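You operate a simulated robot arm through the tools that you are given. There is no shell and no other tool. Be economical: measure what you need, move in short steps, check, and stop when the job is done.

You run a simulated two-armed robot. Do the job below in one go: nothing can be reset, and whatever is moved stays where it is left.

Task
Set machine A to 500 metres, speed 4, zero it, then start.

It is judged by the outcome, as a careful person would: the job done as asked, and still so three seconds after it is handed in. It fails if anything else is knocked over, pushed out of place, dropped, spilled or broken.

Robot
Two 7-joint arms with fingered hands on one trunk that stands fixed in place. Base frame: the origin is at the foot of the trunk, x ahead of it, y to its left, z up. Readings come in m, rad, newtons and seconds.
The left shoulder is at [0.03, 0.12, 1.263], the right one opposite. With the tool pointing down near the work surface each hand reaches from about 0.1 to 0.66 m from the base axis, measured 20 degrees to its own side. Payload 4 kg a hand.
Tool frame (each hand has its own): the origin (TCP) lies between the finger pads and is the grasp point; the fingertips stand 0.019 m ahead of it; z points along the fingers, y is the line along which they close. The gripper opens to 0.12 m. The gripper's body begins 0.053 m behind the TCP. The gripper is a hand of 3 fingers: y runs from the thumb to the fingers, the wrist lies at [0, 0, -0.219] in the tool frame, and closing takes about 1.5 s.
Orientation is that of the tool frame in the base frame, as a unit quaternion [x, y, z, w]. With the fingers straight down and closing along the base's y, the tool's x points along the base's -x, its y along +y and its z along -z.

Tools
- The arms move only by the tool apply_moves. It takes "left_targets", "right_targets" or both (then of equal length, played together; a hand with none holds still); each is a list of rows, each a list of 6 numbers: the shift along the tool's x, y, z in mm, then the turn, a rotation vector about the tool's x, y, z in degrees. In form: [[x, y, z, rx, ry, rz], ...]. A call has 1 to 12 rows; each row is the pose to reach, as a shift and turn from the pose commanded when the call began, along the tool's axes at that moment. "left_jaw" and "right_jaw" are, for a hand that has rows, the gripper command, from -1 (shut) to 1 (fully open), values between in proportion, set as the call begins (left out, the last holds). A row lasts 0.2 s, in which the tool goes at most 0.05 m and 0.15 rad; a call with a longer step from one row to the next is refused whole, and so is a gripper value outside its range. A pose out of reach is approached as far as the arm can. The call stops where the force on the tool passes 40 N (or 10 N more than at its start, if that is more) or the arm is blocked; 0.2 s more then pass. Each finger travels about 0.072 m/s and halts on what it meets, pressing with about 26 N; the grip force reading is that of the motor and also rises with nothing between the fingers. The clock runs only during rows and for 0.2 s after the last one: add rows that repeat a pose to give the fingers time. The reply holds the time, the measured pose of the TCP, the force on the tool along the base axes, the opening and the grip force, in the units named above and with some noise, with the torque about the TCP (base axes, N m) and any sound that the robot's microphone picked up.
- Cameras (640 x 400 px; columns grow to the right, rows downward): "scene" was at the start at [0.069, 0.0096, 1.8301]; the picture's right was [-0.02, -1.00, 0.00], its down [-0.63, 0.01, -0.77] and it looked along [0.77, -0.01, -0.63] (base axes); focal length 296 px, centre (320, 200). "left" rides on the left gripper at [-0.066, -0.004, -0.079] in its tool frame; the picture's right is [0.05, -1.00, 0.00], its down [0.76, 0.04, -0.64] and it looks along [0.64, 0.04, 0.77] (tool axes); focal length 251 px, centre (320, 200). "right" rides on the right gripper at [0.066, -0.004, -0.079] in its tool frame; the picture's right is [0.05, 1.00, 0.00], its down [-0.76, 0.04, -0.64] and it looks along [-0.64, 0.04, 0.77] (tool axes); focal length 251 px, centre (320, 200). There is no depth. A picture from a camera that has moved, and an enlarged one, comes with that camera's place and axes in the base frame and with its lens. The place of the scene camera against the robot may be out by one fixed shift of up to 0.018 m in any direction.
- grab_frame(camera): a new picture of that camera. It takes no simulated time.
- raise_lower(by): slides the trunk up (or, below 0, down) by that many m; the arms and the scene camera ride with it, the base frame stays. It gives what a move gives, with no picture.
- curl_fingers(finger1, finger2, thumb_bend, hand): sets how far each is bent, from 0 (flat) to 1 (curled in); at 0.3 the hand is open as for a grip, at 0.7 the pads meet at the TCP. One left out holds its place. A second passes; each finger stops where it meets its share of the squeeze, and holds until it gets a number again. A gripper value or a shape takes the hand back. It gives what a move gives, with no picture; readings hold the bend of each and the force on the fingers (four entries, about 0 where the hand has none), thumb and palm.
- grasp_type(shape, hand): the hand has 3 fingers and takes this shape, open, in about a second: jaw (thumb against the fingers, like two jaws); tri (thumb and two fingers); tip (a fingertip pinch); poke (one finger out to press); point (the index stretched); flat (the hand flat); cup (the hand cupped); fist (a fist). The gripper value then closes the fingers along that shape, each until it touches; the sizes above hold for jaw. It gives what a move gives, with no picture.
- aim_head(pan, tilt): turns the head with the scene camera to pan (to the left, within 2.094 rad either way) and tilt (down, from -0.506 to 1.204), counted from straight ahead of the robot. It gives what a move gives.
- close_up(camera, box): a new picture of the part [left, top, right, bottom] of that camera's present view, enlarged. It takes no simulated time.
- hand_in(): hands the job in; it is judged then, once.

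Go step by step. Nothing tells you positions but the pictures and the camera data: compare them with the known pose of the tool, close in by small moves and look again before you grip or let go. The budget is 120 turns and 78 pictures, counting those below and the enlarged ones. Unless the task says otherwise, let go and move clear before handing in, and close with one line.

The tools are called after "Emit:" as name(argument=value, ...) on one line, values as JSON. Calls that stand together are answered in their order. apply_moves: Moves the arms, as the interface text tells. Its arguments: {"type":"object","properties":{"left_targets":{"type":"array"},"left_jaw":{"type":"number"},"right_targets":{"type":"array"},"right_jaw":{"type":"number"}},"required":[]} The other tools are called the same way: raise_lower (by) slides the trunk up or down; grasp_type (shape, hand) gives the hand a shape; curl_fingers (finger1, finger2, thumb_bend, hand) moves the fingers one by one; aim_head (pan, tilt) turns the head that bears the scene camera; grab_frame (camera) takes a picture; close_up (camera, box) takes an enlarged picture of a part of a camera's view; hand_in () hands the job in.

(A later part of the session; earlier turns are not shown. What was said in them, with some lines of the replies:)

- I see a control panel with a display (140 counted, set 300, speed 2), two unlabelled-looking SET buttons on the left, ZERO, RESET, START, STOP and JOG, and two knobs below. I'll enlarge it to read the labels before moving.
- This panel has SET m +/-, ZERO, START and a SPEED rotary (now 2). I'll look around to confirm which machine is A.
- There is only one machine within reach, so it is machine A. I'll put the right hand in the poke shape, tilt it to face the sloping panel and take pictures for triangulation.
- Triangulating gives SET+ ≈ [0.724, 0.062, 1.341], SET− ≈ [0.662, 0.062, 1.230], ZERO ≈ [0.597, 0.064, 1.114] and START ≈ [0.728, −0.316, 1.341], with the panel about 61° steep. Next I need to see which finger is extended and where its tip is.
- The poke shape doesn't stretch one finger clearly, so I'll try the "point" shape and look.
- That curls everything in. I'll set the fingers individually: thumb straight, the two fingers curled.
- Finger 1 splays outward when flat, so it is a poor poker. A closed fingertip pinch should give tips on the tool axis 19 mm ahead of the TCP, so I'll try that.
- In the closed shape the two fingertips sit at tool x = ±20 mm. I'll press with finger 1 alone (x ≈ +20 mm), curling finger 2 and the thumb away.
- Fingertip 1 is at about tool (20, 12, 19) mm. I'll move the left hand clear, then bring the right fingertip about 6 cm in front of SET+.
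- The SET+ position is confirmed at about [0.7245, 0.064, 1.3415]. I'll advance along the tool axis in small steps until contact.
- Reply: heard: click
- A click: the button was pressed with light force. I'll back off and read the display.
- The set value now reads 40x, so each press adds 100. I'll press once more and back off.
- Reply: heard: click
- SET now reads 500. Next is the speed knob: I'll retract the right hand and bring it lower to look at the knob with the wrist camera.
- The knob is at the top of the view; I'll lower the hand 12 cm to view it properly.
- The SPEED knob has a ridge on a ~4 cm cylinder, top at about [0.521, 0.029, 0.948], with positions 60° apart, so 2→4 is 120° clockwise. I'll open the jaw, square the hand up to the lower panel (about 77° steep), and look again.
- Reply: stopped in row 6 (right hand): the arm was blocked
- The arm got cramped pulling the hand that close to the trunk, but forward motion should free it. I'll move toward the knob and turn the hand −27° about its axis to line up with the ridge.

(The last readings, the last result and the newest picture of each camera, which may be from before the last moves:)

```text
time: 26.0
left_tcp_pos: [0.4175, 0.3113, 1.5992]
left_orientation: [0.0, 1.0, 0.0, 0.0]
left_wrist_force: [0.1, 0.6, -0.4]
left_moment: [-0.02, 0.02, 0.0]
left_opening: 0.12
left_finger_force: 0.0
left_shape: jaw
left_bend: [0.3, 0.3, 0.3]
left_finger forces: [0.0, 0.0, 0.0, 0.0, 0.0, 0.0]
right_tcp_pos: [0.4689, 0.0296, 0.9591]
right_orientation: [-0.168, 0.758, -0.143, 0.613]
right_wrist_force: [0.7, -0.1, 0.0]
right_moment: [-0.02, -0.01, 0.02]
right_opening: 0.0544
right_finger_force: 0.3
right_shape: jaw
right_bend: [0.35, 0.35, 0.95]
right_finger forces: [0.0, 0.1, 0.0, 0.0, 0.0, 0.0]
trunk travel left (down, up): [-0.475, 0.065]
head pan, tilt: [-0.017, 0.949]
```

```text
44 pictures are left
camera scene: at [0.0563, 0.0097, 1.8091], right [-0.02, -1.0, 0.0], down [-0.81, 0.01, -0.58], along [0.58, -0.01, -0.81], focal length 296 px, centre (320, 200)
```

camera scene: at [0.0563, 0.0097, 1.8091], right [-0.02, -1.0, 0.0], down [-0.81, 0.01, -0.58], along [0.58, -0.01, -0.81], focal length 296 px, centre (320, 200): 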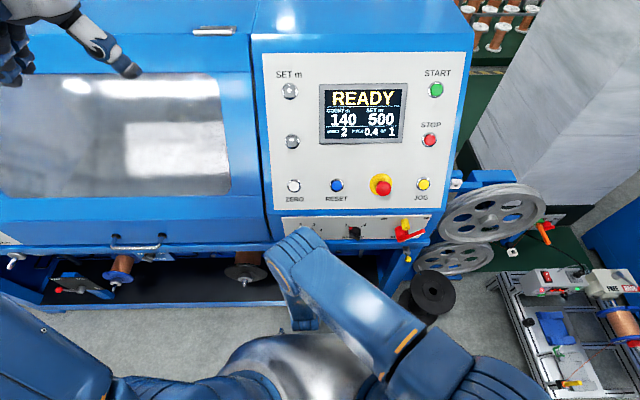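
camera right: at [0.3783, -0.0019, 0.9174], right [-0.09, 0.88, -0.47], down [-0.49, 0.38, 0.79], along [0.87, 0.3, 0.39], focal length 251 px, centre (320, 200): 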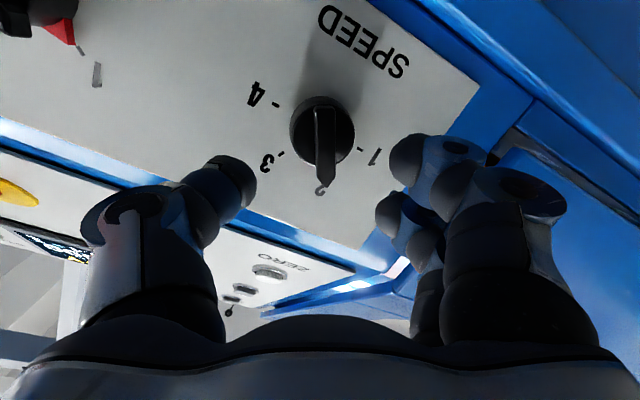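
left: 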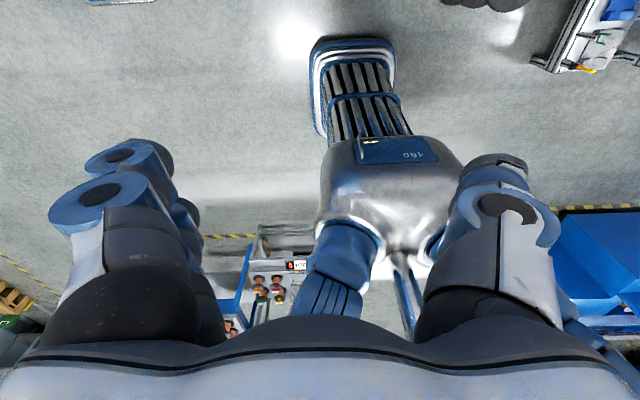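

The ridge is now parallel to the fingers and centred. Before gripping I'll test in free space whether the wrist can turn the needed +120°.

Emit:
apply_moves(right_targets=[[0, 0, 0, 0, 0, 8.5], [0, 0, 0, 0, 0, 17], [0, 0, 0, 0, 0, 25.5], [0, 0, 0, 0, 0, 34], [0, 0, 0, 0, 0, 42.5], [0, 0, 0, 0, 0, 51], [0, 0, 0, 0, 0, 59.5], [0, 0, 0, 0, 0, 68], [0, 0, 0, 0, 0, 76.5], [0, 0, 0, 0, 0, 85], [0, 0, 0, 0, 0, 93.5], [0, 0, 0, 0, 0, 102]])

```text
time: 28.6
left_tcp_pos: [0.417, 0.312, 1.5978]
left_orientation: [0.0, 1.0, 0.0, 0.0]
left_wrist_force: [-0.5, 0.2, -0.1]
left_moment: [0.02, 0.02, 0.05]
left_opening: 0.1201
left_finger_force: 0.1
left_shape: jaw
left_bend: [0.3, 0.3, 0.3]
left_finger forces: [0.0, 0.0, 0.1, 0.0, 0.1, 0.0]
right_tcp_pos: [0.4692, 0.0285, 0.9581]
right_orientation: [0.485, 0.607, 0.387, 0.498]
right_wrist_force: [0.5, 0.1, 0.9]
right_moment: [-0.01, 0.0, 0.01]
right_opening: 0.0545
right_finger_force: 0.1
right_shape: jaw
right_bend: [0.35, 0.35, 0.95]
right_finger forces: [0.0, 0.1, 0.0, 0.0, 0.0, 0.0]
trunk travel left (down, up): [-0.475, 0.065]
head pan, tilt: [-0.017, 0.949]
```

The wrist reaches +102° without strain; checking the remaining turn up to 125°.

Emit:
apply_moves(right_targets=[[0, 0, 0, 0, 0, 8], [0, 0, 0, 0, 0, 16], [0, 0, 0, 0, 0, 23], [0, 0, 0, 0, 0, 23]])

Emit:
grab_frame(camera="right")

```text
time: 29.6
left_tcp_pos: [0.4158, 0.3126, 1.5989]
left_orientation: [0.001, 1.0, 0.0, 0.0]
left_wrist_force: [0.6, -0.7, 0.4]
left_moment: [0.0, 0.03, 0.04]
left_opening: 0.1198
left_finger_force: 0.0
left_shape: jaw
left_bend: [0.3, 0.3, 0.3]
left_finger forces: [0.0, 0.1, 0.1, 0.0, 0.1, 0.1]
right_tcp_pos: [0.4674, 0.0304, 0.9602]
right_orientation: [0.596, 0.499, 0.476, 0.412]
right_wrist_force: [-0.3, -0.1, -1.2]
right_moment: [0.04, -0.01, -0.03]
right_opening: 0.0541
right_finger_force: 0.1
right_shape: jaw
right_bend: [0.35, 0.35, 0.95]
right_finger forces: [0.0, 0.1, 0.1, 0.1, 0.1, 0.0]
trunk travel left (down, up): [-0.475, 0.065]
head pan, tilt: [-0.017, 0.949]
```

```text
43 pictures are left
camera right: at [0.393, 0.0973, 0.9821], right [0.2, -0.11, 0.97], down [-0.66, -0.75, 0.05], along [0.72, -0.65, -0.23], focal length 251 px, centre (320, 200)
```

right: 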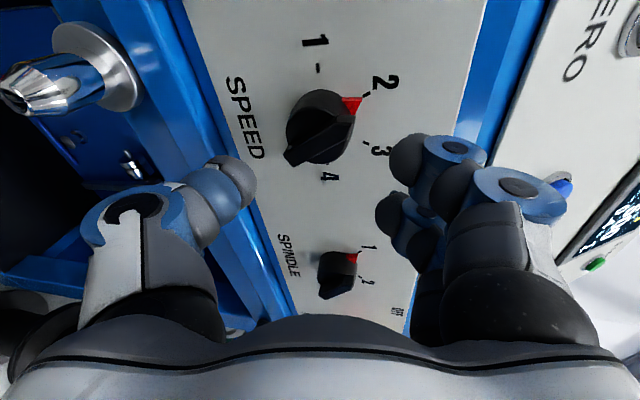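

The full range works. Turning back to line up with the ridge again.

Emit:
apply_moves(right_targets=[[0, 0, 0, 0, 0, -8.5], [0, 0, 0, 0, 0, -17], [0, 0, 0, 0, 0, -25.5], [0, 0, 0, 0, 0, -34], [0, 0, 0, 0, 0, -42.5], [0, 0, 0, 0, 0, -51], [0, 0, 0, 0, 0, -59.5], [0, 0, 0, 0, 0, -68], [0, 0, 0, 0, 0, -76.5], [0, 0, 0, 0, 0, -85], [0, 0, 0, 0, 0, -93.5], [0, 0, 0, 0, 0, -102]])

Emit:
apply_moves(right_targets=[[0, 0, 0, 0, 0, -8], [0, 0, 0, 0, 0, -16], [0, 0, 0, 0, 0, -23], [0, 0, 12, 0, 0, -23], [0, 0, 24, 0, 0, -23], [0, 0, 24, 0, 0, -23]])

Emit:
grab_frame(camera="right")

```text
time: 32.2
left_tcp_pos: [0.4156, 0.3129, 1.5986]
left_orientation: [0.0, 1.0, -0.001, 0.0]
left_wrist_force: [0.2, -0.2, -0.4]
left_moment: [-0.02, 0.02, -0.01]
left_opening: 0.1197
left_finger_force: 0.1
left_shape: jaw
left_bend: [0.3, 0.3, 0.3]
left_finger forces: [0.0, 0.0, 0.0, 0.1, 0.1, 0.0]
right_tcp_pos: [0.4691, 0.0308, 0.9582]
right_orientation: [-0.014, 0.776, -0.02, 0.63]
right_wrist_force: [-0.6, -0.1, 0.9]
right_moment: [0.0, -0.01, -0.02]
right_opening: 0.0543
right_finger_force: 0.1
right_shape: jaw
right_bend: [0.35, 0.35, 0.95]
right_finger forces: [0.0, 0.1, 0.1, 0.0, 0.1, 0.0]
trunk travel left (down, up): [-0.475, 0.065]
head pan, tilt: [-0.017, 0.949]
```

```text
time: 33.6
left_tcp_pos: [0.4169, 0.3105, 1.599]
left_orientation: [0.0, 1.0, 0.0, 0.0]
left_wrist_force: [0.2, 0.0, 0.8]
left_moment: [0.02, -0.02, 0.01]
left_opening: 0.12
left_finger_force: 0.0
left_shape: jaw
left_bend: [0.3, 0.3, 0.3]
left_finger forces: [0.0, 0.0, 0.1, 0.0, 0.0, 0.1]
right_tcp_pos: [0.4933, 0.0296, 0.953]
right_orientation: [-0.166, 0.758, -0.145, 0.614]
right_wrist_force: [-0.1, -0.5, -0.7]
right_moment: [0.03, -0.03, 0.01]
right_opening: 0.0539
right_finger_force: 0.0
right_shape: jaw
right_bend: [0.35, 0.35, 0.95]
right_finger forces: [0.1, 0.0, 0.0, 0.0, 0.1, 0.0]
trunk travel left (down, up): [-0.475, 0.065]
head pan, tilt: [-0.017, 0.949]
```

```text
42 pictures are left
camera right: at [0.4038, -0.0014, 0.9118], right [-0.09, 0.88, -0.47], down [-0.49, 0.37, 0.79], along [0.87, 0.3, 0.39], focal length 251 px, centre (320, 200)
```

right: 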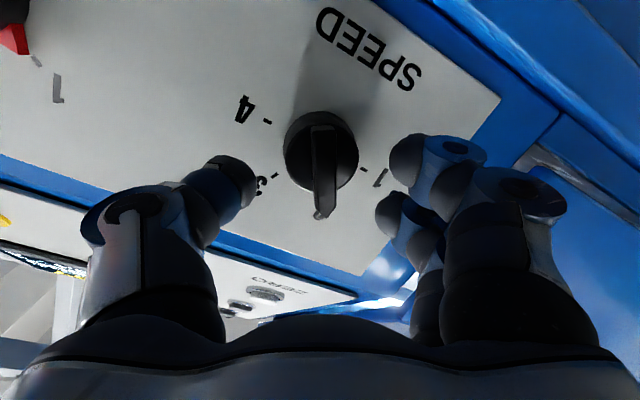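

Well aligned. Advancing 18 mm so the fingertips straddle the ridge, then closing.

Emit:
apply_moves(right_targets=[[0, 0, 9, 0, 0, 0], [0, 0, 18, 0, 0, 0], [0, 0, 18, 0, 0, 0]])

Emit:
grab_frame(camera="right")

```text
time: 34.4
left_tcp_pos: [0.416, 0.3117, 1.5976]
left_orientation: [-0.001, 1.0, 0.0, 0.001]
left_wrist_force: [0.4, -0.3, -0.1]
left_moment: [-0.03, -0.02, -0.01]
left_opening: 0.1197
left_finger_force: 0.0
left_shape: jaw
left_bend: [0.3, 0.3, 0.3]
left_finger forces: [0.1, 0.1, 0.0, 0.0, 0.0, 0.0]
right_tcp_pos: [0.5112, 0.0297, 0.9504]
right_orientation: [-0.167, 0.758, -0.145, 0.613]
right_wrist_force: [-0.7, 0.4, -0.2]
right_moment: [0.0, 0.01, 0.02]
right_opening: 0.0542
right_finger_force: 0.0
right_shape: jaw
right_bend: [0.35, 0.35, 0.95]
right_finger forces: [0.0, 0.0, 0.1, 0.0, 0.0, 0.0]
trunk travel left (down, up): [-0.475, 0.065]
head pan, tilt: [-0.017, 0.949]
```

```text
41 pictures are left
camera right: at [0.4209, -0.0013, 0.9087], right [-0.09, 0.88, -0.47], down [-0.49, 0.37, 0.79], along [0.87, 0.3, 0.39], focal length 251 px, centre (320, 200)
```

right: 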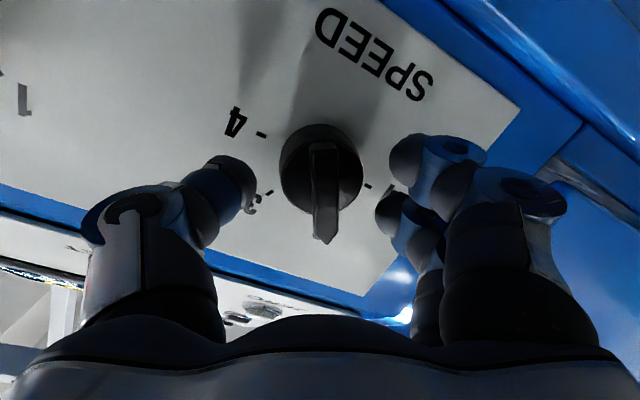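

Fingers straddle the ridge; closing on it.

Emit:
apply_moves(right_targets=[[0, 0, 0, 0, 0, 0], [0, 0, 0, 0, 0, 0], [0, 0, 0, 0, 0, 0], [0, 0, 0, 0, 0, 0], [0, 0, 0, 0, 0, 0]], right_jaw=-1)

Emit:
grab_frame(camera="right")

```text
time: 35.6
left_tcp_pos: [0.4162, 0.3118, 1.5998]
left_orientation: [0.0, 1.0, 0.001, 0.0]
left_wrist_force: [0.0, 0.8, 0.2]
left_moment: [0.0, -0.03, 0.02]
left_opening: 0.1197
left_finger_force: 0.0
left_shape: jaw
left_bend: [0.3, 0.3, 0.3]
left_finger forces: [0.0, 0.0, 0.0, 0.0, 0.0, 0.0]
right_tcp_pos: [0.5108, 0.0293, 0.951]
right_orientation: [-0.167, 0.759, -0.144, 0.613]
right_wrist_force: [-0.5, -1.9, 2.0]
right_moment: [0.0, 0.17, 0.2]
right_opening: 0.0243
right_finger_force: 25.7
right_shape: jaw
right_bend: [0.48, 0.48, 0.91]
right_finger forces: [10.8, 9.2, 0.1, 0.0, 20.7, 0.0]
trunk travel left (down, up): [-0.475, 0.065]
head pan, tilt: [-0.017, 0.949]
```

```text
40 pictures are left
camera right: at [0.4207, -0.0016, 0.9088], right [-0.09, 0.88, -0.47], down [-0.49, 0.37, 0.79], along [0.87, 0.3, 0.39], focal length 251 px, centre (320, 200)
```

right: 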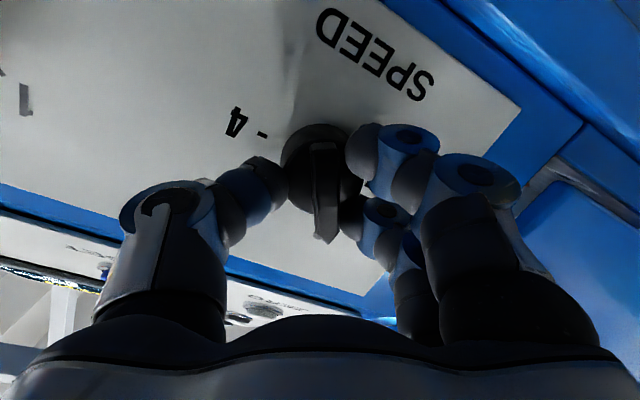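

A firm grip with balanced forces. I'll twist clockwise in steps, starting with 60°.

Emit:
apply_moves(right_targets=[[0, 0, 0, 0, 0, 8], [0, 0, 0, 0, 0, 16], [0, 0, 0, 0, 0, 24], [0, 0, 0, 0, 0, 32], [0, 0, 0, 0, 0, 40], [0, 0, 0, 0, 0, 48], [0, 0, 0, 0, 0, 56], [0, 0, 0, 0, 0, 62], [0, 0, 0, 0, 0, 62]])

Emit:
grab_frame(camera="right")

Emit:
close_up(camera="scene", box=[300, 70, 420, 145])

```text
time: 37.6
left_tcp_pos: [0.4156, 0.3128, 1.5991]
left_orientation: [0.0, 1.0, 0.0, 0.001]
left_wrist_force: [-0.7, 0.2, 0.3]
left_moment: [0.02, -0.02, 0.0]
left_opening: 0.1199
left_finger_force: 0.1
left_shape: jaw
left_bend: [0.3, 0.3, 0.3]
left_finger forces: [0.1, 0.0, 0.0, 0.0, 0.0, 0.0]
right_tcp_pos: [0.5084, 0.0293, 0.9498]
right_orientation: [0.247, 0.736, 0.193, 0.599]
right_wrist_force: [-10.1, 3.7, -7.6]
right_moment: [0.05, 0.21, 0.02]
right_opening: 0.0214
right_finger_force: 26.1
right_shape: jaw
right_bend: [1.0, 1.0, 0.94]
right_finger forces: [8.7, 8.0, 0.0, 0.0, 19.6, 0.0]
trunk travel left (down, up): [-0.475, 0.065]
head pan, tilt: [-0.017, 0.949]
```

```text
39 pictures are left
camera right: at [0.4198, 0.0666, 0.9119], right [0.12, 0.83, 0.54], down [-0.5, -0.41, 0.76], along [0.86, -0.36, 0.37], focal length 251 px, centre (320, 200)
```

right: 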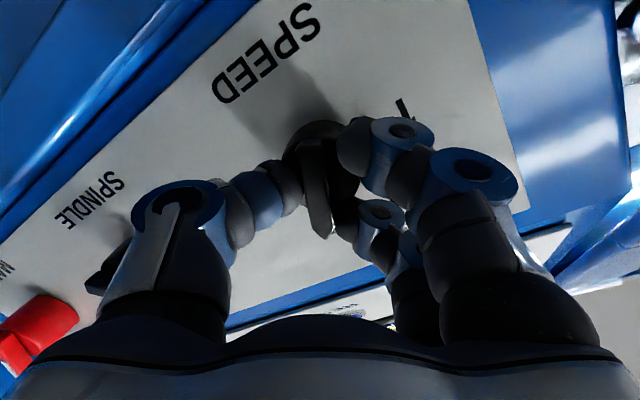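

```text
5.33 times, centred on (360, 108) of scene
camera zoom: at [0.0553, 0.0108, 1.8091], right [-0.02, -1.0, 0.0], down [-0.81, 0.01, -0.58], along [0.58, -0.01, -0.81], focal length 1576 px, centre (107, 693)
```

zoom: 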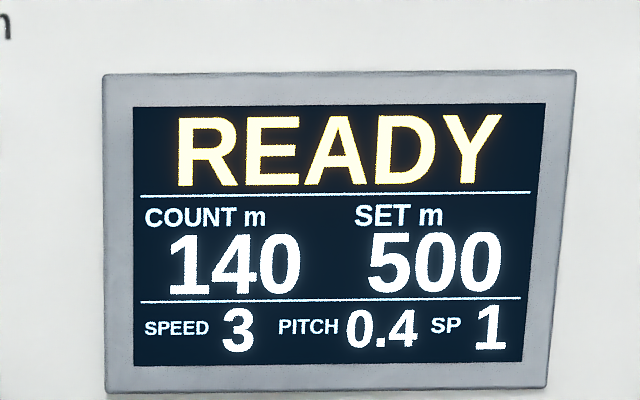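

Display now shows speed 3. Continuing another ~64° to 4.

Emit:
apply_moves(right_targets=[[0, 0, 0, 0, 0, 8], [0, 0, 0, 0, 0, 16], [0, 0, 0, 0, 0, 24], [0, 0, 0, 0, 0, 32], [0, 0, 0, 0, 0, 40], [0, 0, 0, 0, 0, 48], [0, 0, 0, 0, 0, 56], [0, 0, 0, 0, 0, 64], [0, 0, 0, 0, 0, 64]])

Emit:
grab_frame(camera="right")

Emit:
close_up(camera="scene", box=[300, 70, 420, 145])

```text
time: 39.6
left_tcp_pos: [0.4155, 0.3121, 1.5982]
left_orientation: [0.0, 1.0, 0.0, 0.001]
left_wrist_force: [0.4, 0.3, -0.5]
left_moment: [0.03, 0.03, -0.02]
left_opening: 0.1201
left_finger_force: 0.1
left_shape: jaw
left_bend: [0.3, 0.3, 0.3]
left_finger forces: [0.0, 0.1, 0.1, 0.1, 0.0, 0.0]
right_tcp_pos: [0.5091, 0.03, 0.9509]
right_orientation: [0.601, 0.492, 0.478, 0.411]
right_wrist_force: [-4.2, -2.7, -4.4]
right_moment: [0.0, 0.14, 0.11]
right_opening: 0.0213
right_finger_force: 26.2
right_shape: jaw
right_bend: [1.0, 1.0, 0.93]
right_finger forces: [8.1, 6.5, 0.1, 0.0, 22.0, 0.0]
trunk travel left (down, up): [-0.475, 0.065]
head pan, tilt: [-0.017, 0.949]
```

```text
37 pictures are left
camera right: at [0.4351, 0.0968, 0.9736], right [0.2, -0.12, 0.97], down [-0.67, -0.74, 0.04], along [0.72, -0.66, -0.23], focal length 251 px, centre (320, 200)
```

right: 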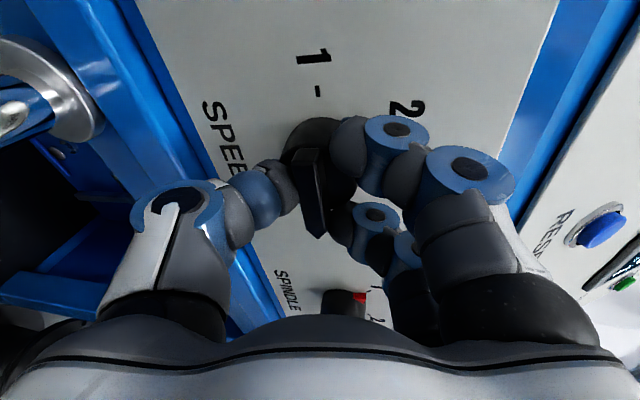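

```text
5.33 times, centred on (360, 108) of scene
camera zoom: at [0.056, 0.0102, 1.8091], right [-0.02, -1.0, 0.0], down [-0.81, 0.01, -0.58], along [0.58, -0.01, -0.81], focal length 1576 px, centre (107, 693)
```

zoom: 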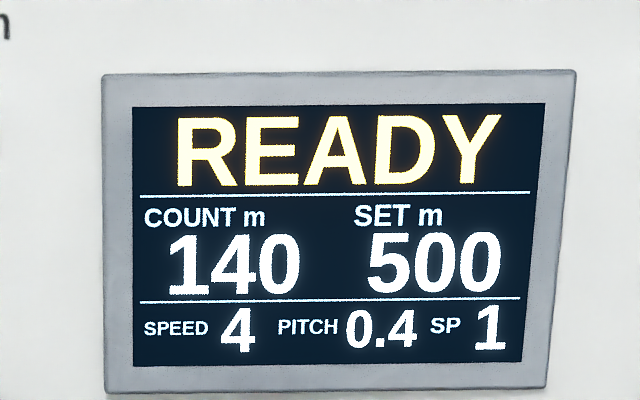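

Speed 4 is set. Opening the fingers, then backing straight off.

Emit:
apply_moves(right_targets=[[0, 0, 0, 0, 0, 0], [0, 0, 0, 0, 0, 0], [0, 0, 0, 0, 0, 0], [0, 0, 0, 0, 0, 0], [0, 0, -15, 0, 0, 0], [0, 0, -42, 0, 0, 0], [0, 0, -42, 0, 0, 0]], right_jaw=-0.1)

Emit:
apply_moves(right_targets=[[0, 0, 0, 0, 0, -8.5], [0, 0, 0, 0, 0, -17], [0, 0, 0, 0, 0, -25.5], [0, 0, 0, 0, 0, -34], [0, 0, 0, 0, 0, -42.5], [0, 0, 0, 0, 0, -51], [0, 0, 0, 0, 0, -59.5], [0, 0, 0, 0, 0, -68], [0, 0, 0, 0, 0, -76.5], [0, 0, 0, 0, 0, -85], [0, 0, 0, 0, 0, -93.5], [0, 0, 0, 0, 0, -99]])

Emit:
grab_frame(camera="right")

Emit:
grab_frame(camera="scene")

```text
time: 41.2
left_tcp_pos: [0.4168, 0.3119, 1.5984]
left_orientation: [0.0, 1.0, 0.0, 0.0]
left_wrist_force: [0.1, -0.4, 0.3]
left_moment: [0.01, 0.02, 0.01]
left_opening: 0.1199
left_finger_force: 0.0
left_shape: jaw
left_bend: [0.3, 0.3, 0.3]
left_finger forces: [0.0, 0.0, 0.1, 0.0, 0.0, 0.1]
right_tcp_pos: [0.4698, 0.0339, 0.9594]
right_orientation: [0.601, 0.493, 0.478, 0.409]
right_wrist_force: [0.7, -1.5, 0.7]
right_moment: [-0.03, -0.01, 0.02]
right_opening: 0.0535
right_finger_force: 0.1
right_shape: jaw
right_bend: [0.35, 0.35, 0.96]
right_finger forces: [0.0, 0.0, 0.0, 0.1, 0.0, 0.1]
right hand out of reach, approached as far as the arm can: row 6, 7
trunk travel left (down, up): [-0.475, 0.065]
head pan, tilt: [-0.017, 0.949]
```

```text
time: 43.8
left_tcp_pos: [0.4168, 0.3119, 1.5994]
left_orientation: [0.0, 1.0, 0.001, 0.0]
left_wrist_force: [-0.4, 0.6, -0.2]
left_moment: [-0.01, -0.02, -0.02]
left_opening: 0.12
left_finger_force: 0.0
left_shape: jaw
left_bend: [0.3, 0.3, 0.3]
left_finger forces: [0.0, 0.0, 0.0, 0.0, 0.0, 0.0]
right_tcp_pos: [0.4698, 0.0345, 0.9616]
right_orientation: [0.014, 0.777, 0.003, 0.629]
right_wrist_force: [0.1, 0.2, 0.1]
right_moment: [0.01, -0.02, 0.02]
right_opening: 0.0537
right_finger_force: 0.1
right_shape: jaw
right_bend: [0.35, 0.35, 0.96]
right_finger forces: [0.0, 0.0, 0.0, 0.1, 0.0, 0.0]
trunk travel left (down, up): [-0.475, 0.065]
head pan, tilt: [-0.017, 0.949]
```

```text
35 pictures are left
camera right: at [0.3784, 0.033, 0.9108], right [0.01, 1.0, -0.03], down [-0.47, 0.03, 0.88], along [0.88, 0.01, 0.47], focal length 251 px, centre (320, 200)
```

right: 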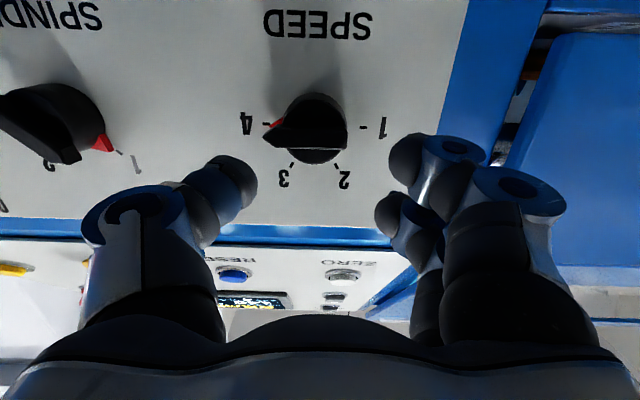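

```text
34 pictures are left
camera scene: at [0.0561, 0.01, 1.8091], right [-0.02, -1.0, 0.0], down [-0.81, 0.01, -0.58], along [0.58, -0.01, -0.81], focal length 296 px, centre (320, 200)
```

scene: 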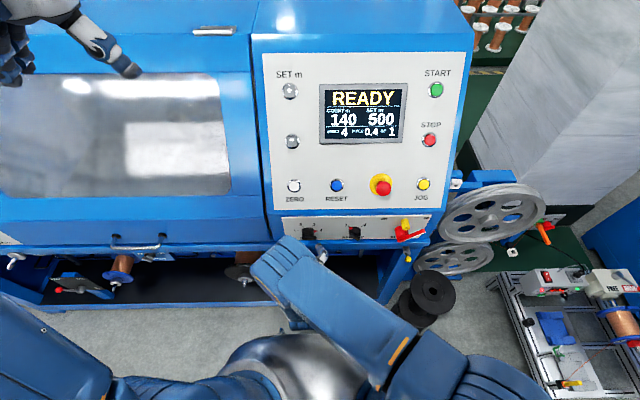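

The knob rests at 4. Now I'll raise the hand in front of ZERO (≈[0.597, 0.064, 1.114]) and form the single-finger poke there.

Emit:
apply_moves(right_targets=[[-32, 0, -9, 0, 4, 0], [-65, 2, -18, 0, 8, 0], [-97, 4, -26, 0, 12, 0], [-135, 7, -16, 0, 17, 0], [-173, 10, -6, 0, 17, 0], [-195, 14, 10, 0, 17, -2], [-214, 17, 20, 0, 17, -2], [-214, 17, 20, 0, 17, -2]])

Emit:
curl_fingers(hand="right", finger1=0.65, finger2=1, thumb_bend=1)

Emit:
grab_frame(camera="right")

Emit:
grab_frame(camera="scene")

```text
time: 45.6
left_tcp_pos: [0.4164, 0.312, 1.5973]
left_orientation: [0.0, 1.0, 0.0, 0.0]
left_wrist_force: [0.5, -0.5, 0.7]
left_moment: [0.0, -0.05, 0.01]
left_opening: 0.1199
left_finger_force: 0.1
left_shape: jaw
left_bend: [0.3, 0.3, 0.3]
left_finger forces: [0.1, 0.0, 0.0, 0.1, 0.1, 0.0]
right_tcp_pos: [0.5334, 0.0456, 1.168]
right_orientation: [0.0, 0.861, -0.005, 0.509]
right_wrist_force: [-0.3, -0.2, 0.2]
right_moment: [0.0, -0.02, 0.02]
right_opening: 0.0538
right_finger_force: 0.1
right_shape: jaw
right_bend: [0.35, 0.35, 0.96]
right_finger forces: [0.0, 0.0, 0.0, 0.1, 0.0, 0.0]
trunk travel left (down, up): [-0.475, 0.065]
head pan, tilt: [-0.017, 0.949]
```

```text
time: 46.6
left_tcp_pos: [0.4175, 0.3112, 1.5986]
left_orientation: [0.0, 1.0, -0.001, 0.0]
left_wrist_force: [0.0, -0.3, -0.3]
left_moment: [0.01, 0.01, 0.01]
left_opening: 0.1199
left_finger_force: 0.0
left_shape: jaw
left_bend: [0.3, 0.3, 0.3]
left_finger forces: [0.0, 0.0, 0.0, 0.1, 0.1, 0.0]
right_tcp_pos: [0.5341, 0.0457, 1.1682]
right_orientation: [0.001, 0.861, -0.006, 0.508]
right_wrist_force: [-0.3, 0.2, -0.9]
right_moment: [0.0, 0.0, -0.01]
right_opening: 0.0206
right_finger_force: 0.1
right_shape: fingers
right_bend: [0.63, 0.97, 1.0]
right_finger forces: [0.0, 0.0, 0.0, 0.1, 0.1, 0.0]
trunk travel left (down, up): [-0.475, 0.065]
head pan, tilt: [-0.017, 0.949]
```

```text
33 pictures are left
camera right: at [0.4327, 0.0419, 1.1472], right [-0.02, 1.0, -0.06], down [-0.19, 0.05, 0.98], along [0.98, 0.03, 0.19], focal length 251 px, centre (320, 200)
```

right: 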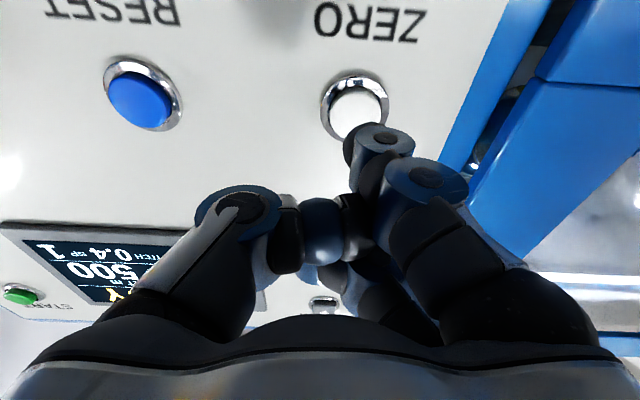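

```text
32 pictures are left
camera scene: at [0.0563, 0.0099, 1.8091], right [-0.02, -1.0, 0.0], down [-0.81, 0.01, -0.58], along [0.58, -0.01, -0.81], focal length 296 px, centre (320, 200)
```

scene: 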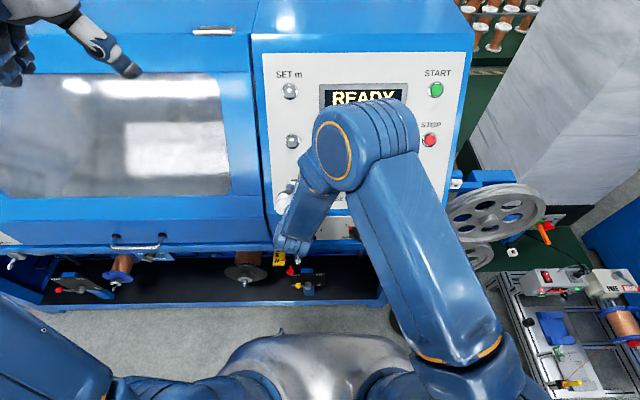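

ZERO is at about [0.599, 0.066, 1.117], ~5 cm ahead of the fingertip. Aligning and pressing gently.

Emit:
apply_moves(right_targets=[[-2, 3, 15, 0, 0, 0], [-5, 5, 30, 0, 0, 0], [-5, 5, 42, 0, 0, 0], [-5, 5, 48, 0, 0, 0], [-5, 5, 52, 0, 0, 0]])

Emit:
grab_frame(camera="right")

```text
time: 47.8
left_tcp_pos: [0.4096, 0.3116, 1.601]
left_orientation: [0.0, 1.0, 0.0, 0.003]
left_wrist_force: [-1.2, -0.5, 0.2]
left_moment: [0.0, 0.0, 0.0]
left_opening: 0.1196
left_finger_force: 0.1
left_shape: jaw
left_bend: [0.3, 0.3, 0.3]
left_finger forces: [0.1, 0.1, 0.0, 0.1, 0.0, 0.1]
right_tcp_pos: [0.5754, 0.052, 1.149]
right_orientation: [0.0, 0.86, -0.004, 0.51]
right_wrist_force: [-24.9, 2.7, 19.8]
right_moment: [0.46, 0.64, 0.62]
right_opening: 0.0201
right_finger_force: 16.0
right_shape: fingers
right_bend: [0.66, 0.97, 1.0]
right_finger forces: [32.4, 0.1, 0.0, 0.1, 0.0, 0.0]
trunk travel left (down, up): [-0.475, 0.065]
head pan, tilt: [-0.017, 0.949]
heard: click
```

```text
31 pictures are left
camera right: at [0.474, 0.0478, 1.1283], right [-0.02, 1.0, -0.05], down [-0.2, 0.05, 0.98], along [0.98, 0.03, 0.2], focal length 251 px, centre (320, 200)
```

right: 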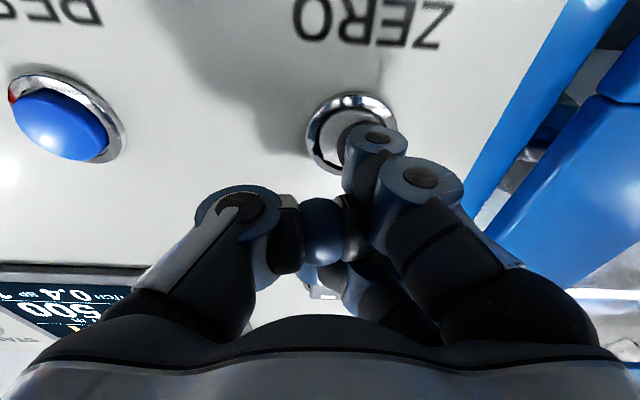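

A click on ZERO. Backing off to read the display.

Emit:
apply_moves(right_targets=[[0, 0, -20, 0, 0, 0], [0, -10, -60, 0, 0, 0], [-20, -40, -90, 0, 0, 0], [-60, -60, -110, 0, 0, 0], [-100, -80, -130, 0, 0, 0]])

Emit:
grab_frame(camera="right")

Emit:
grab_frame(camera="scene")

```text
time: 49.0
left_tcp_pos: [0.4133, 0.3098, 1.599]
left_orientation: [0.0, 1.0, 0.0, 0.001]
left_wrist_force: [0.2, 0.7, -0.1]
left_moment: [0.0, -0.01, -0.01]
left_opening: 0.1199
left_finger_force: 0.0
left_shape: jaw
left_bend: [0.3, 0.3, 0.3]
left_finger forces: [0.0, 0.1, 0.0, 0.1, 0.0, 0.0]
right_tcp_pos: [0.5129, -0.0302, 1.2979]
right_orientation: [0.001, 0.861, -0.006, 0.508]
right_wrist_force: [-0.5, -0.2, 0.0]
right_moment: [-0.02, 0.01, 0.03]
right_opening: 0.0205
right_finger_force: 0.1
right_shape: fingers
right_bend: [0.64, 0.97, 1.0]
right_finger forces: [0.0, 0.1, 0.0, 0.1, 0.1, 0.0]
trunk travel left (down, up): [-0.475, 0.065]
head pan, tilt: [-0.017, 0.949]
```

```text
30 pictures are left
camera right: at [0.411, -0.0338, 1.2775], right [-0.02, 1.0, -0.06], down [-0.19, 0.05, 0.98], along [0.98, 0.03, 0.19], focal length 251 px, centre (320, 200)
```

right: 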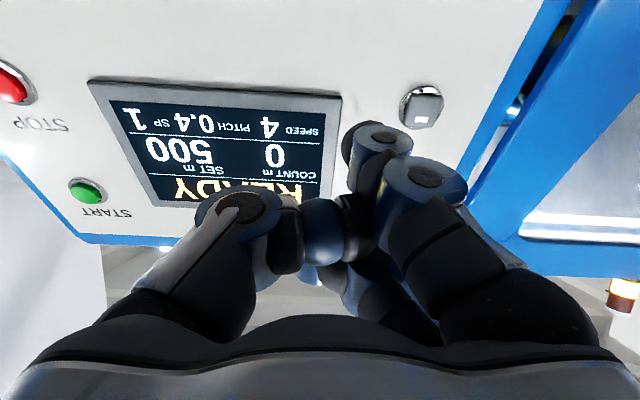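

```text
29 pictures are left
camera scene: at [0.0525, 0.0087, 1.8092], right [-0.02, -1.0, 0.0], down [-0.81, 0.01, -0.58], along [0.58, -0.01, -0.81], focal length 296 px, centre (320, 200)
```

scene: 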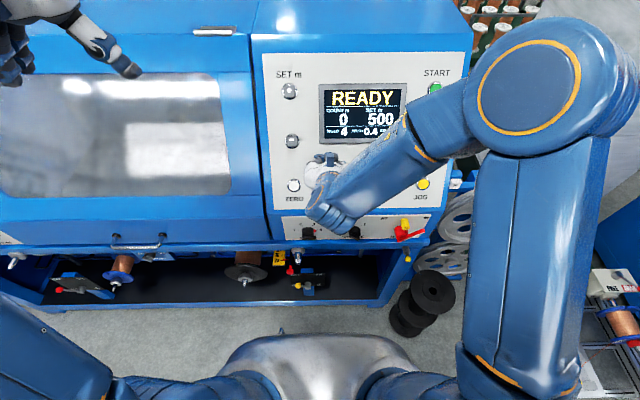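

COUNT is 0, SET 500, SPEED 4. Now to START (≈[0.728, −0.316, 1.341]): raising first, then across.

Emit:
apply_moves(right_targets=[[-45, -10, 0, 0, 0, 0], [-85, -35, 5, 0, 0, 0], [-115, -70, 15, 0, 0, 0], [-140, -110, 25, 0, 0, 0], [-155, -150, 40, 0, 0, 0], [-161, -190, 55, 0, 0, 0], [-161, -230, 70, 0, 0, 0], [-161, -270, 82, 0, 0, 0], [-161, -301, 90, 0, 0, 0], [-161, -301, 90, 0, 0, 0]])

Emit:
grab_frame(camera="right")

Emit:
grab_frame(camera="scene")

```text
time: 51.2
left_tcp_pos: [0.4159, 0.3118, 1.5982]
left_orientation: [0.0, 1.0, 0.0, 0.0]
left_wrist_force: [0.7, 0.0, -0.4]
left_moment: [-0.02, 0.01, 0.03]
left_opening: 0.1202
left_finger_force: 0.0
left_shape: jaw
left_bend: [0.3, 0.3, 0.3]
left_finger forces: [0.0, 0.0, 0.0, 0.0, 0.0, 0.0]
right_tcp_pos: [0.67, -0.3288, 1.3995]
right_orientation: [0.0, 0.861, -0.006, 0.508]
right_wrist_force: [-0.1, 0.6, -1.0]
right_moment: [-0.05, -0.06, 0.01]
right_opening: 0.0209
right_finger_force: 0.0
right_shape: fingers
right_bend: [0.64, 0.97, 1.0]
right_finger forces: [0.0, 0.1, 0.0, 0.0, 0.0, 0.1]
trunk travel left (down, up): [-0.475, 0.065]
head pan, tilt: [-0.017, 0.949]
```

```text
28 pictures are left
camera right: at [0.5692, -0.3332, 1.3775], right [-0.02, 1.0, -0.06], down [-0.19, 0.05, 0.98], along [0.98, 0.03, 0.19], focal length 251 px, centre (320, 200)
```

right: 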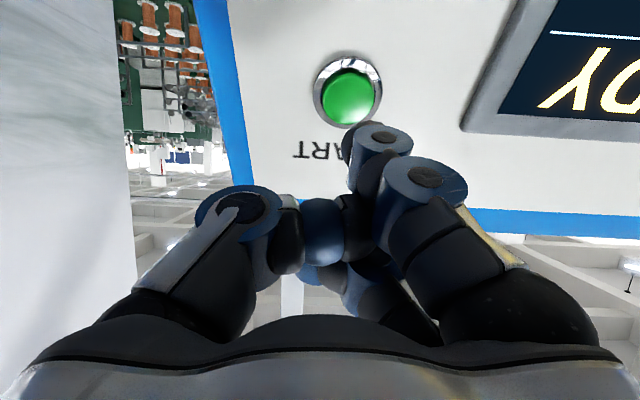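

```text
27 pictures are left
camera scene: at [0.056, 0.0105, 1.8091], right [-0.02, -1.0, 0.0], down [-0.81, 0.01, -0.58], along [0.58, -0.01, -0.81], focal length 296 px, centre (320, 200)
```

scene: 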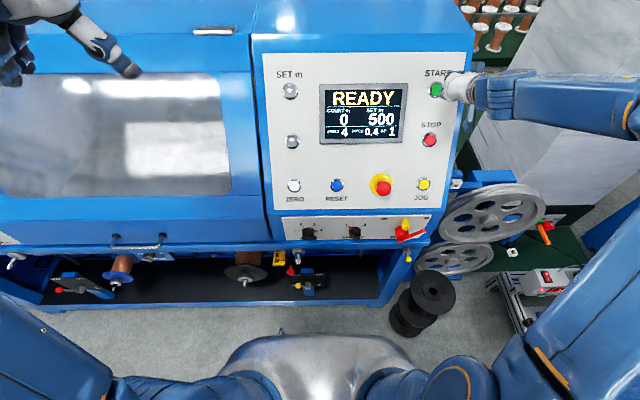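

Aligned with START. Pressing gently.

Emit:
apply_moves(right_targets=[[2, -1, 20, 0, 0, 0], [4, -1, 36, 0, 0, 0], [4, -1, 44, 0, 0, 0], [4, -1, 49, 0, 0, 0]])

Emit:
close_up(camera="scene", box=[300, 60, 460, 160])

```text
time: 52.2
left_tcp_pos: [0.4143, 0.3129, 1.6001]
left_orientation: [0.0, 1.0, 0.0, 0.001]
left_wrist_force: [0.0, -0.1, -0.1]
left_moment: [0.02, -0.01, 0.0]
left_opening: 0.12
left_finger_force: 0.1
left_shape: jaw
left_bend: [0.3, 0.3, 0.3]
left_finger forces: [0.1, 0.0, 0.0, 0.0, 0.0, 0.0]
right_tcp_pos: [0.7093, -0.3316, 1.3722]
right_orientation: [0.0, 0.86, -0.006, 0.51]
right_wrist_force: [-3.9, 1.0, 2.8]
right_moment: [0.08, 0.14, 0.13]
right_opening: 0.0207
right_finger_force: 3.3
right_shape: fingers
right_bend: [0.64, 0.97, 1.0]
right_finger forces: [5.7, 0.0, 0.1, 0.0, 0.0, 0.0]
trunk travel left (down, up): [-0.475, 0.065]
head pan, tilt: [-0.017, 0.949]
heard: click
```

```text
4.00 times, centred on (380, 110) of scene
camera zoom: at [0.0532, 0.0104, 1.8092], right [-0.02, -1.0, 0.0], down [-0.81, 0.01, -0.58], along [0.58, -0.01, -0.81], focal length 1182 px, centre (80, 560)
```

zoom: 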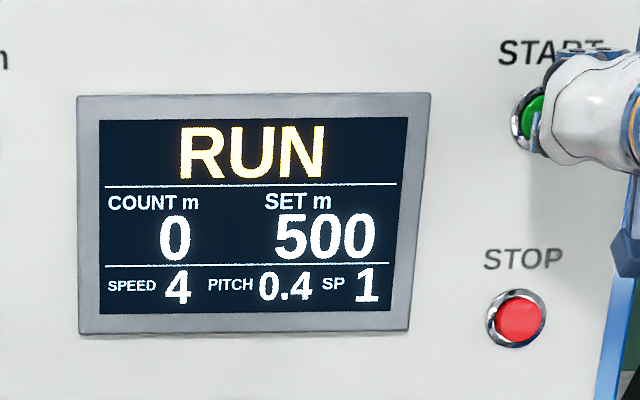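

The display shows RUN with count 0, set 500 and speed 4. I'll back the hand clear and check that it keeps running.

Emit:
apply_moves(right_targets=[[0, 0, -20, 0, 0, 0], [0, 0, -60, 0, 0, 0], [0, 0, -105, 0, 0, 0], [0, 0, -150, 0, 0, 0], [0, 0, -195, 0, 0, 0], [0, 0, -220, 0, 0, 0], [0, 0, -220, 0, 0, 0]])

Emit:
grab_frame(camera="scene")

Emit:
close_up(camera="scene", box=[300, 60, 460, 160])

```text
time: 53.8
left_tcp_pos: [0.4169, 0.3089, 1.6001]
left_orientation: [0.001, 1.0, 0.001, 0.0]
left_wrist_force: [0.3, -0.6, -0.5]
left_moment: [0.05, -0.02, 0.04]
left_opening: 0.1199
left_finger_force: 0.0
left_shape: jaw
left_bend: [0.3, 0.3, 0.3]
left_finger forces: [0.0, 0.0, 0.1, 0.0, 0.0, 0.0]
right_tcp_pos: [0.5198, -0.3302, 1.4747]
right_orientation: [0.0, 0.862, -0.004, 0.507]
right_wrist_force: [0.0, -0.1, -0.2]
right_moment: [0.0, -0.01, 0.03]
right_opening: 0.0211
right_finger_force: 0.0
right_shape: fingers
right_bend: [0.64, 0.97, 1.0]
right_finger forces: [0.0, 0.1, 0.0, 0.0, 0.0, 0.0]
trunk travel left (down, up): [-0.475, 0.065]
head pan, tilt: [-0.017, 0.949]
```

```text
25 pictures are left
camera scene: at [0.0563, 0.0067, 1.8091], right [-0.02, -1.0, 0.0], down [-0.81, 0.02, -0.58], along [0.58, -0.01, -0.81], focal length 296 px, centre (320, 200)
```

scene: 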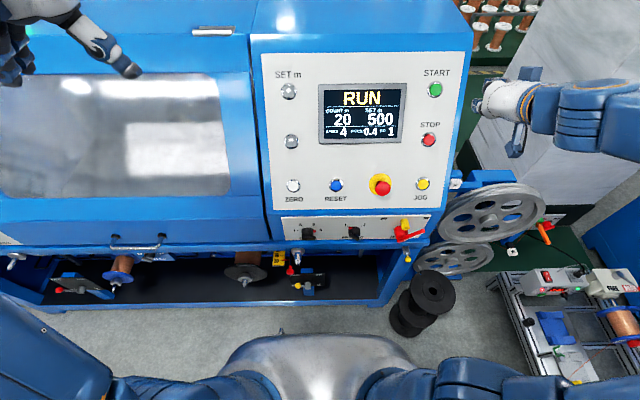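

```text
4.00 times, centred on (380, 110) of scene
camera zoom: at [0.0563, 0.0067, 1.8091], right [-0.02, -1.0, 0.0], down [-0.81, 0.02, -0.58], along [0.58, -0.01, -0.81], focal length 1182 px, centre (80, 560)
```

zoom: 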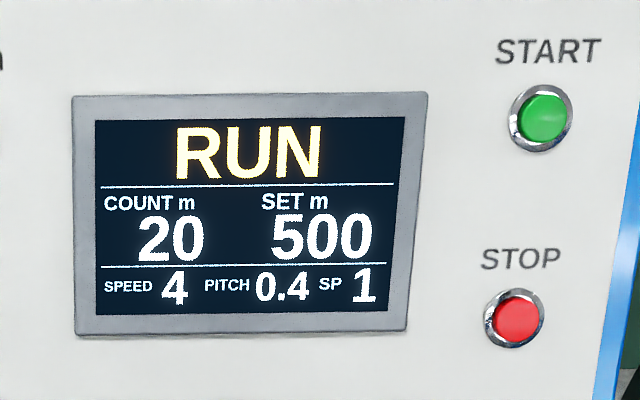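

The machine is running, with the count at 20 of 500 and speed 4. Both hands are clear, so I'm handing in.

Emit:
hand_in()

```text
The job is handed in.
```

Machine A is set to 500 m at speed 4, was zeroed, and is running: the display showed RUN with the count at 20 m just before I handed in.
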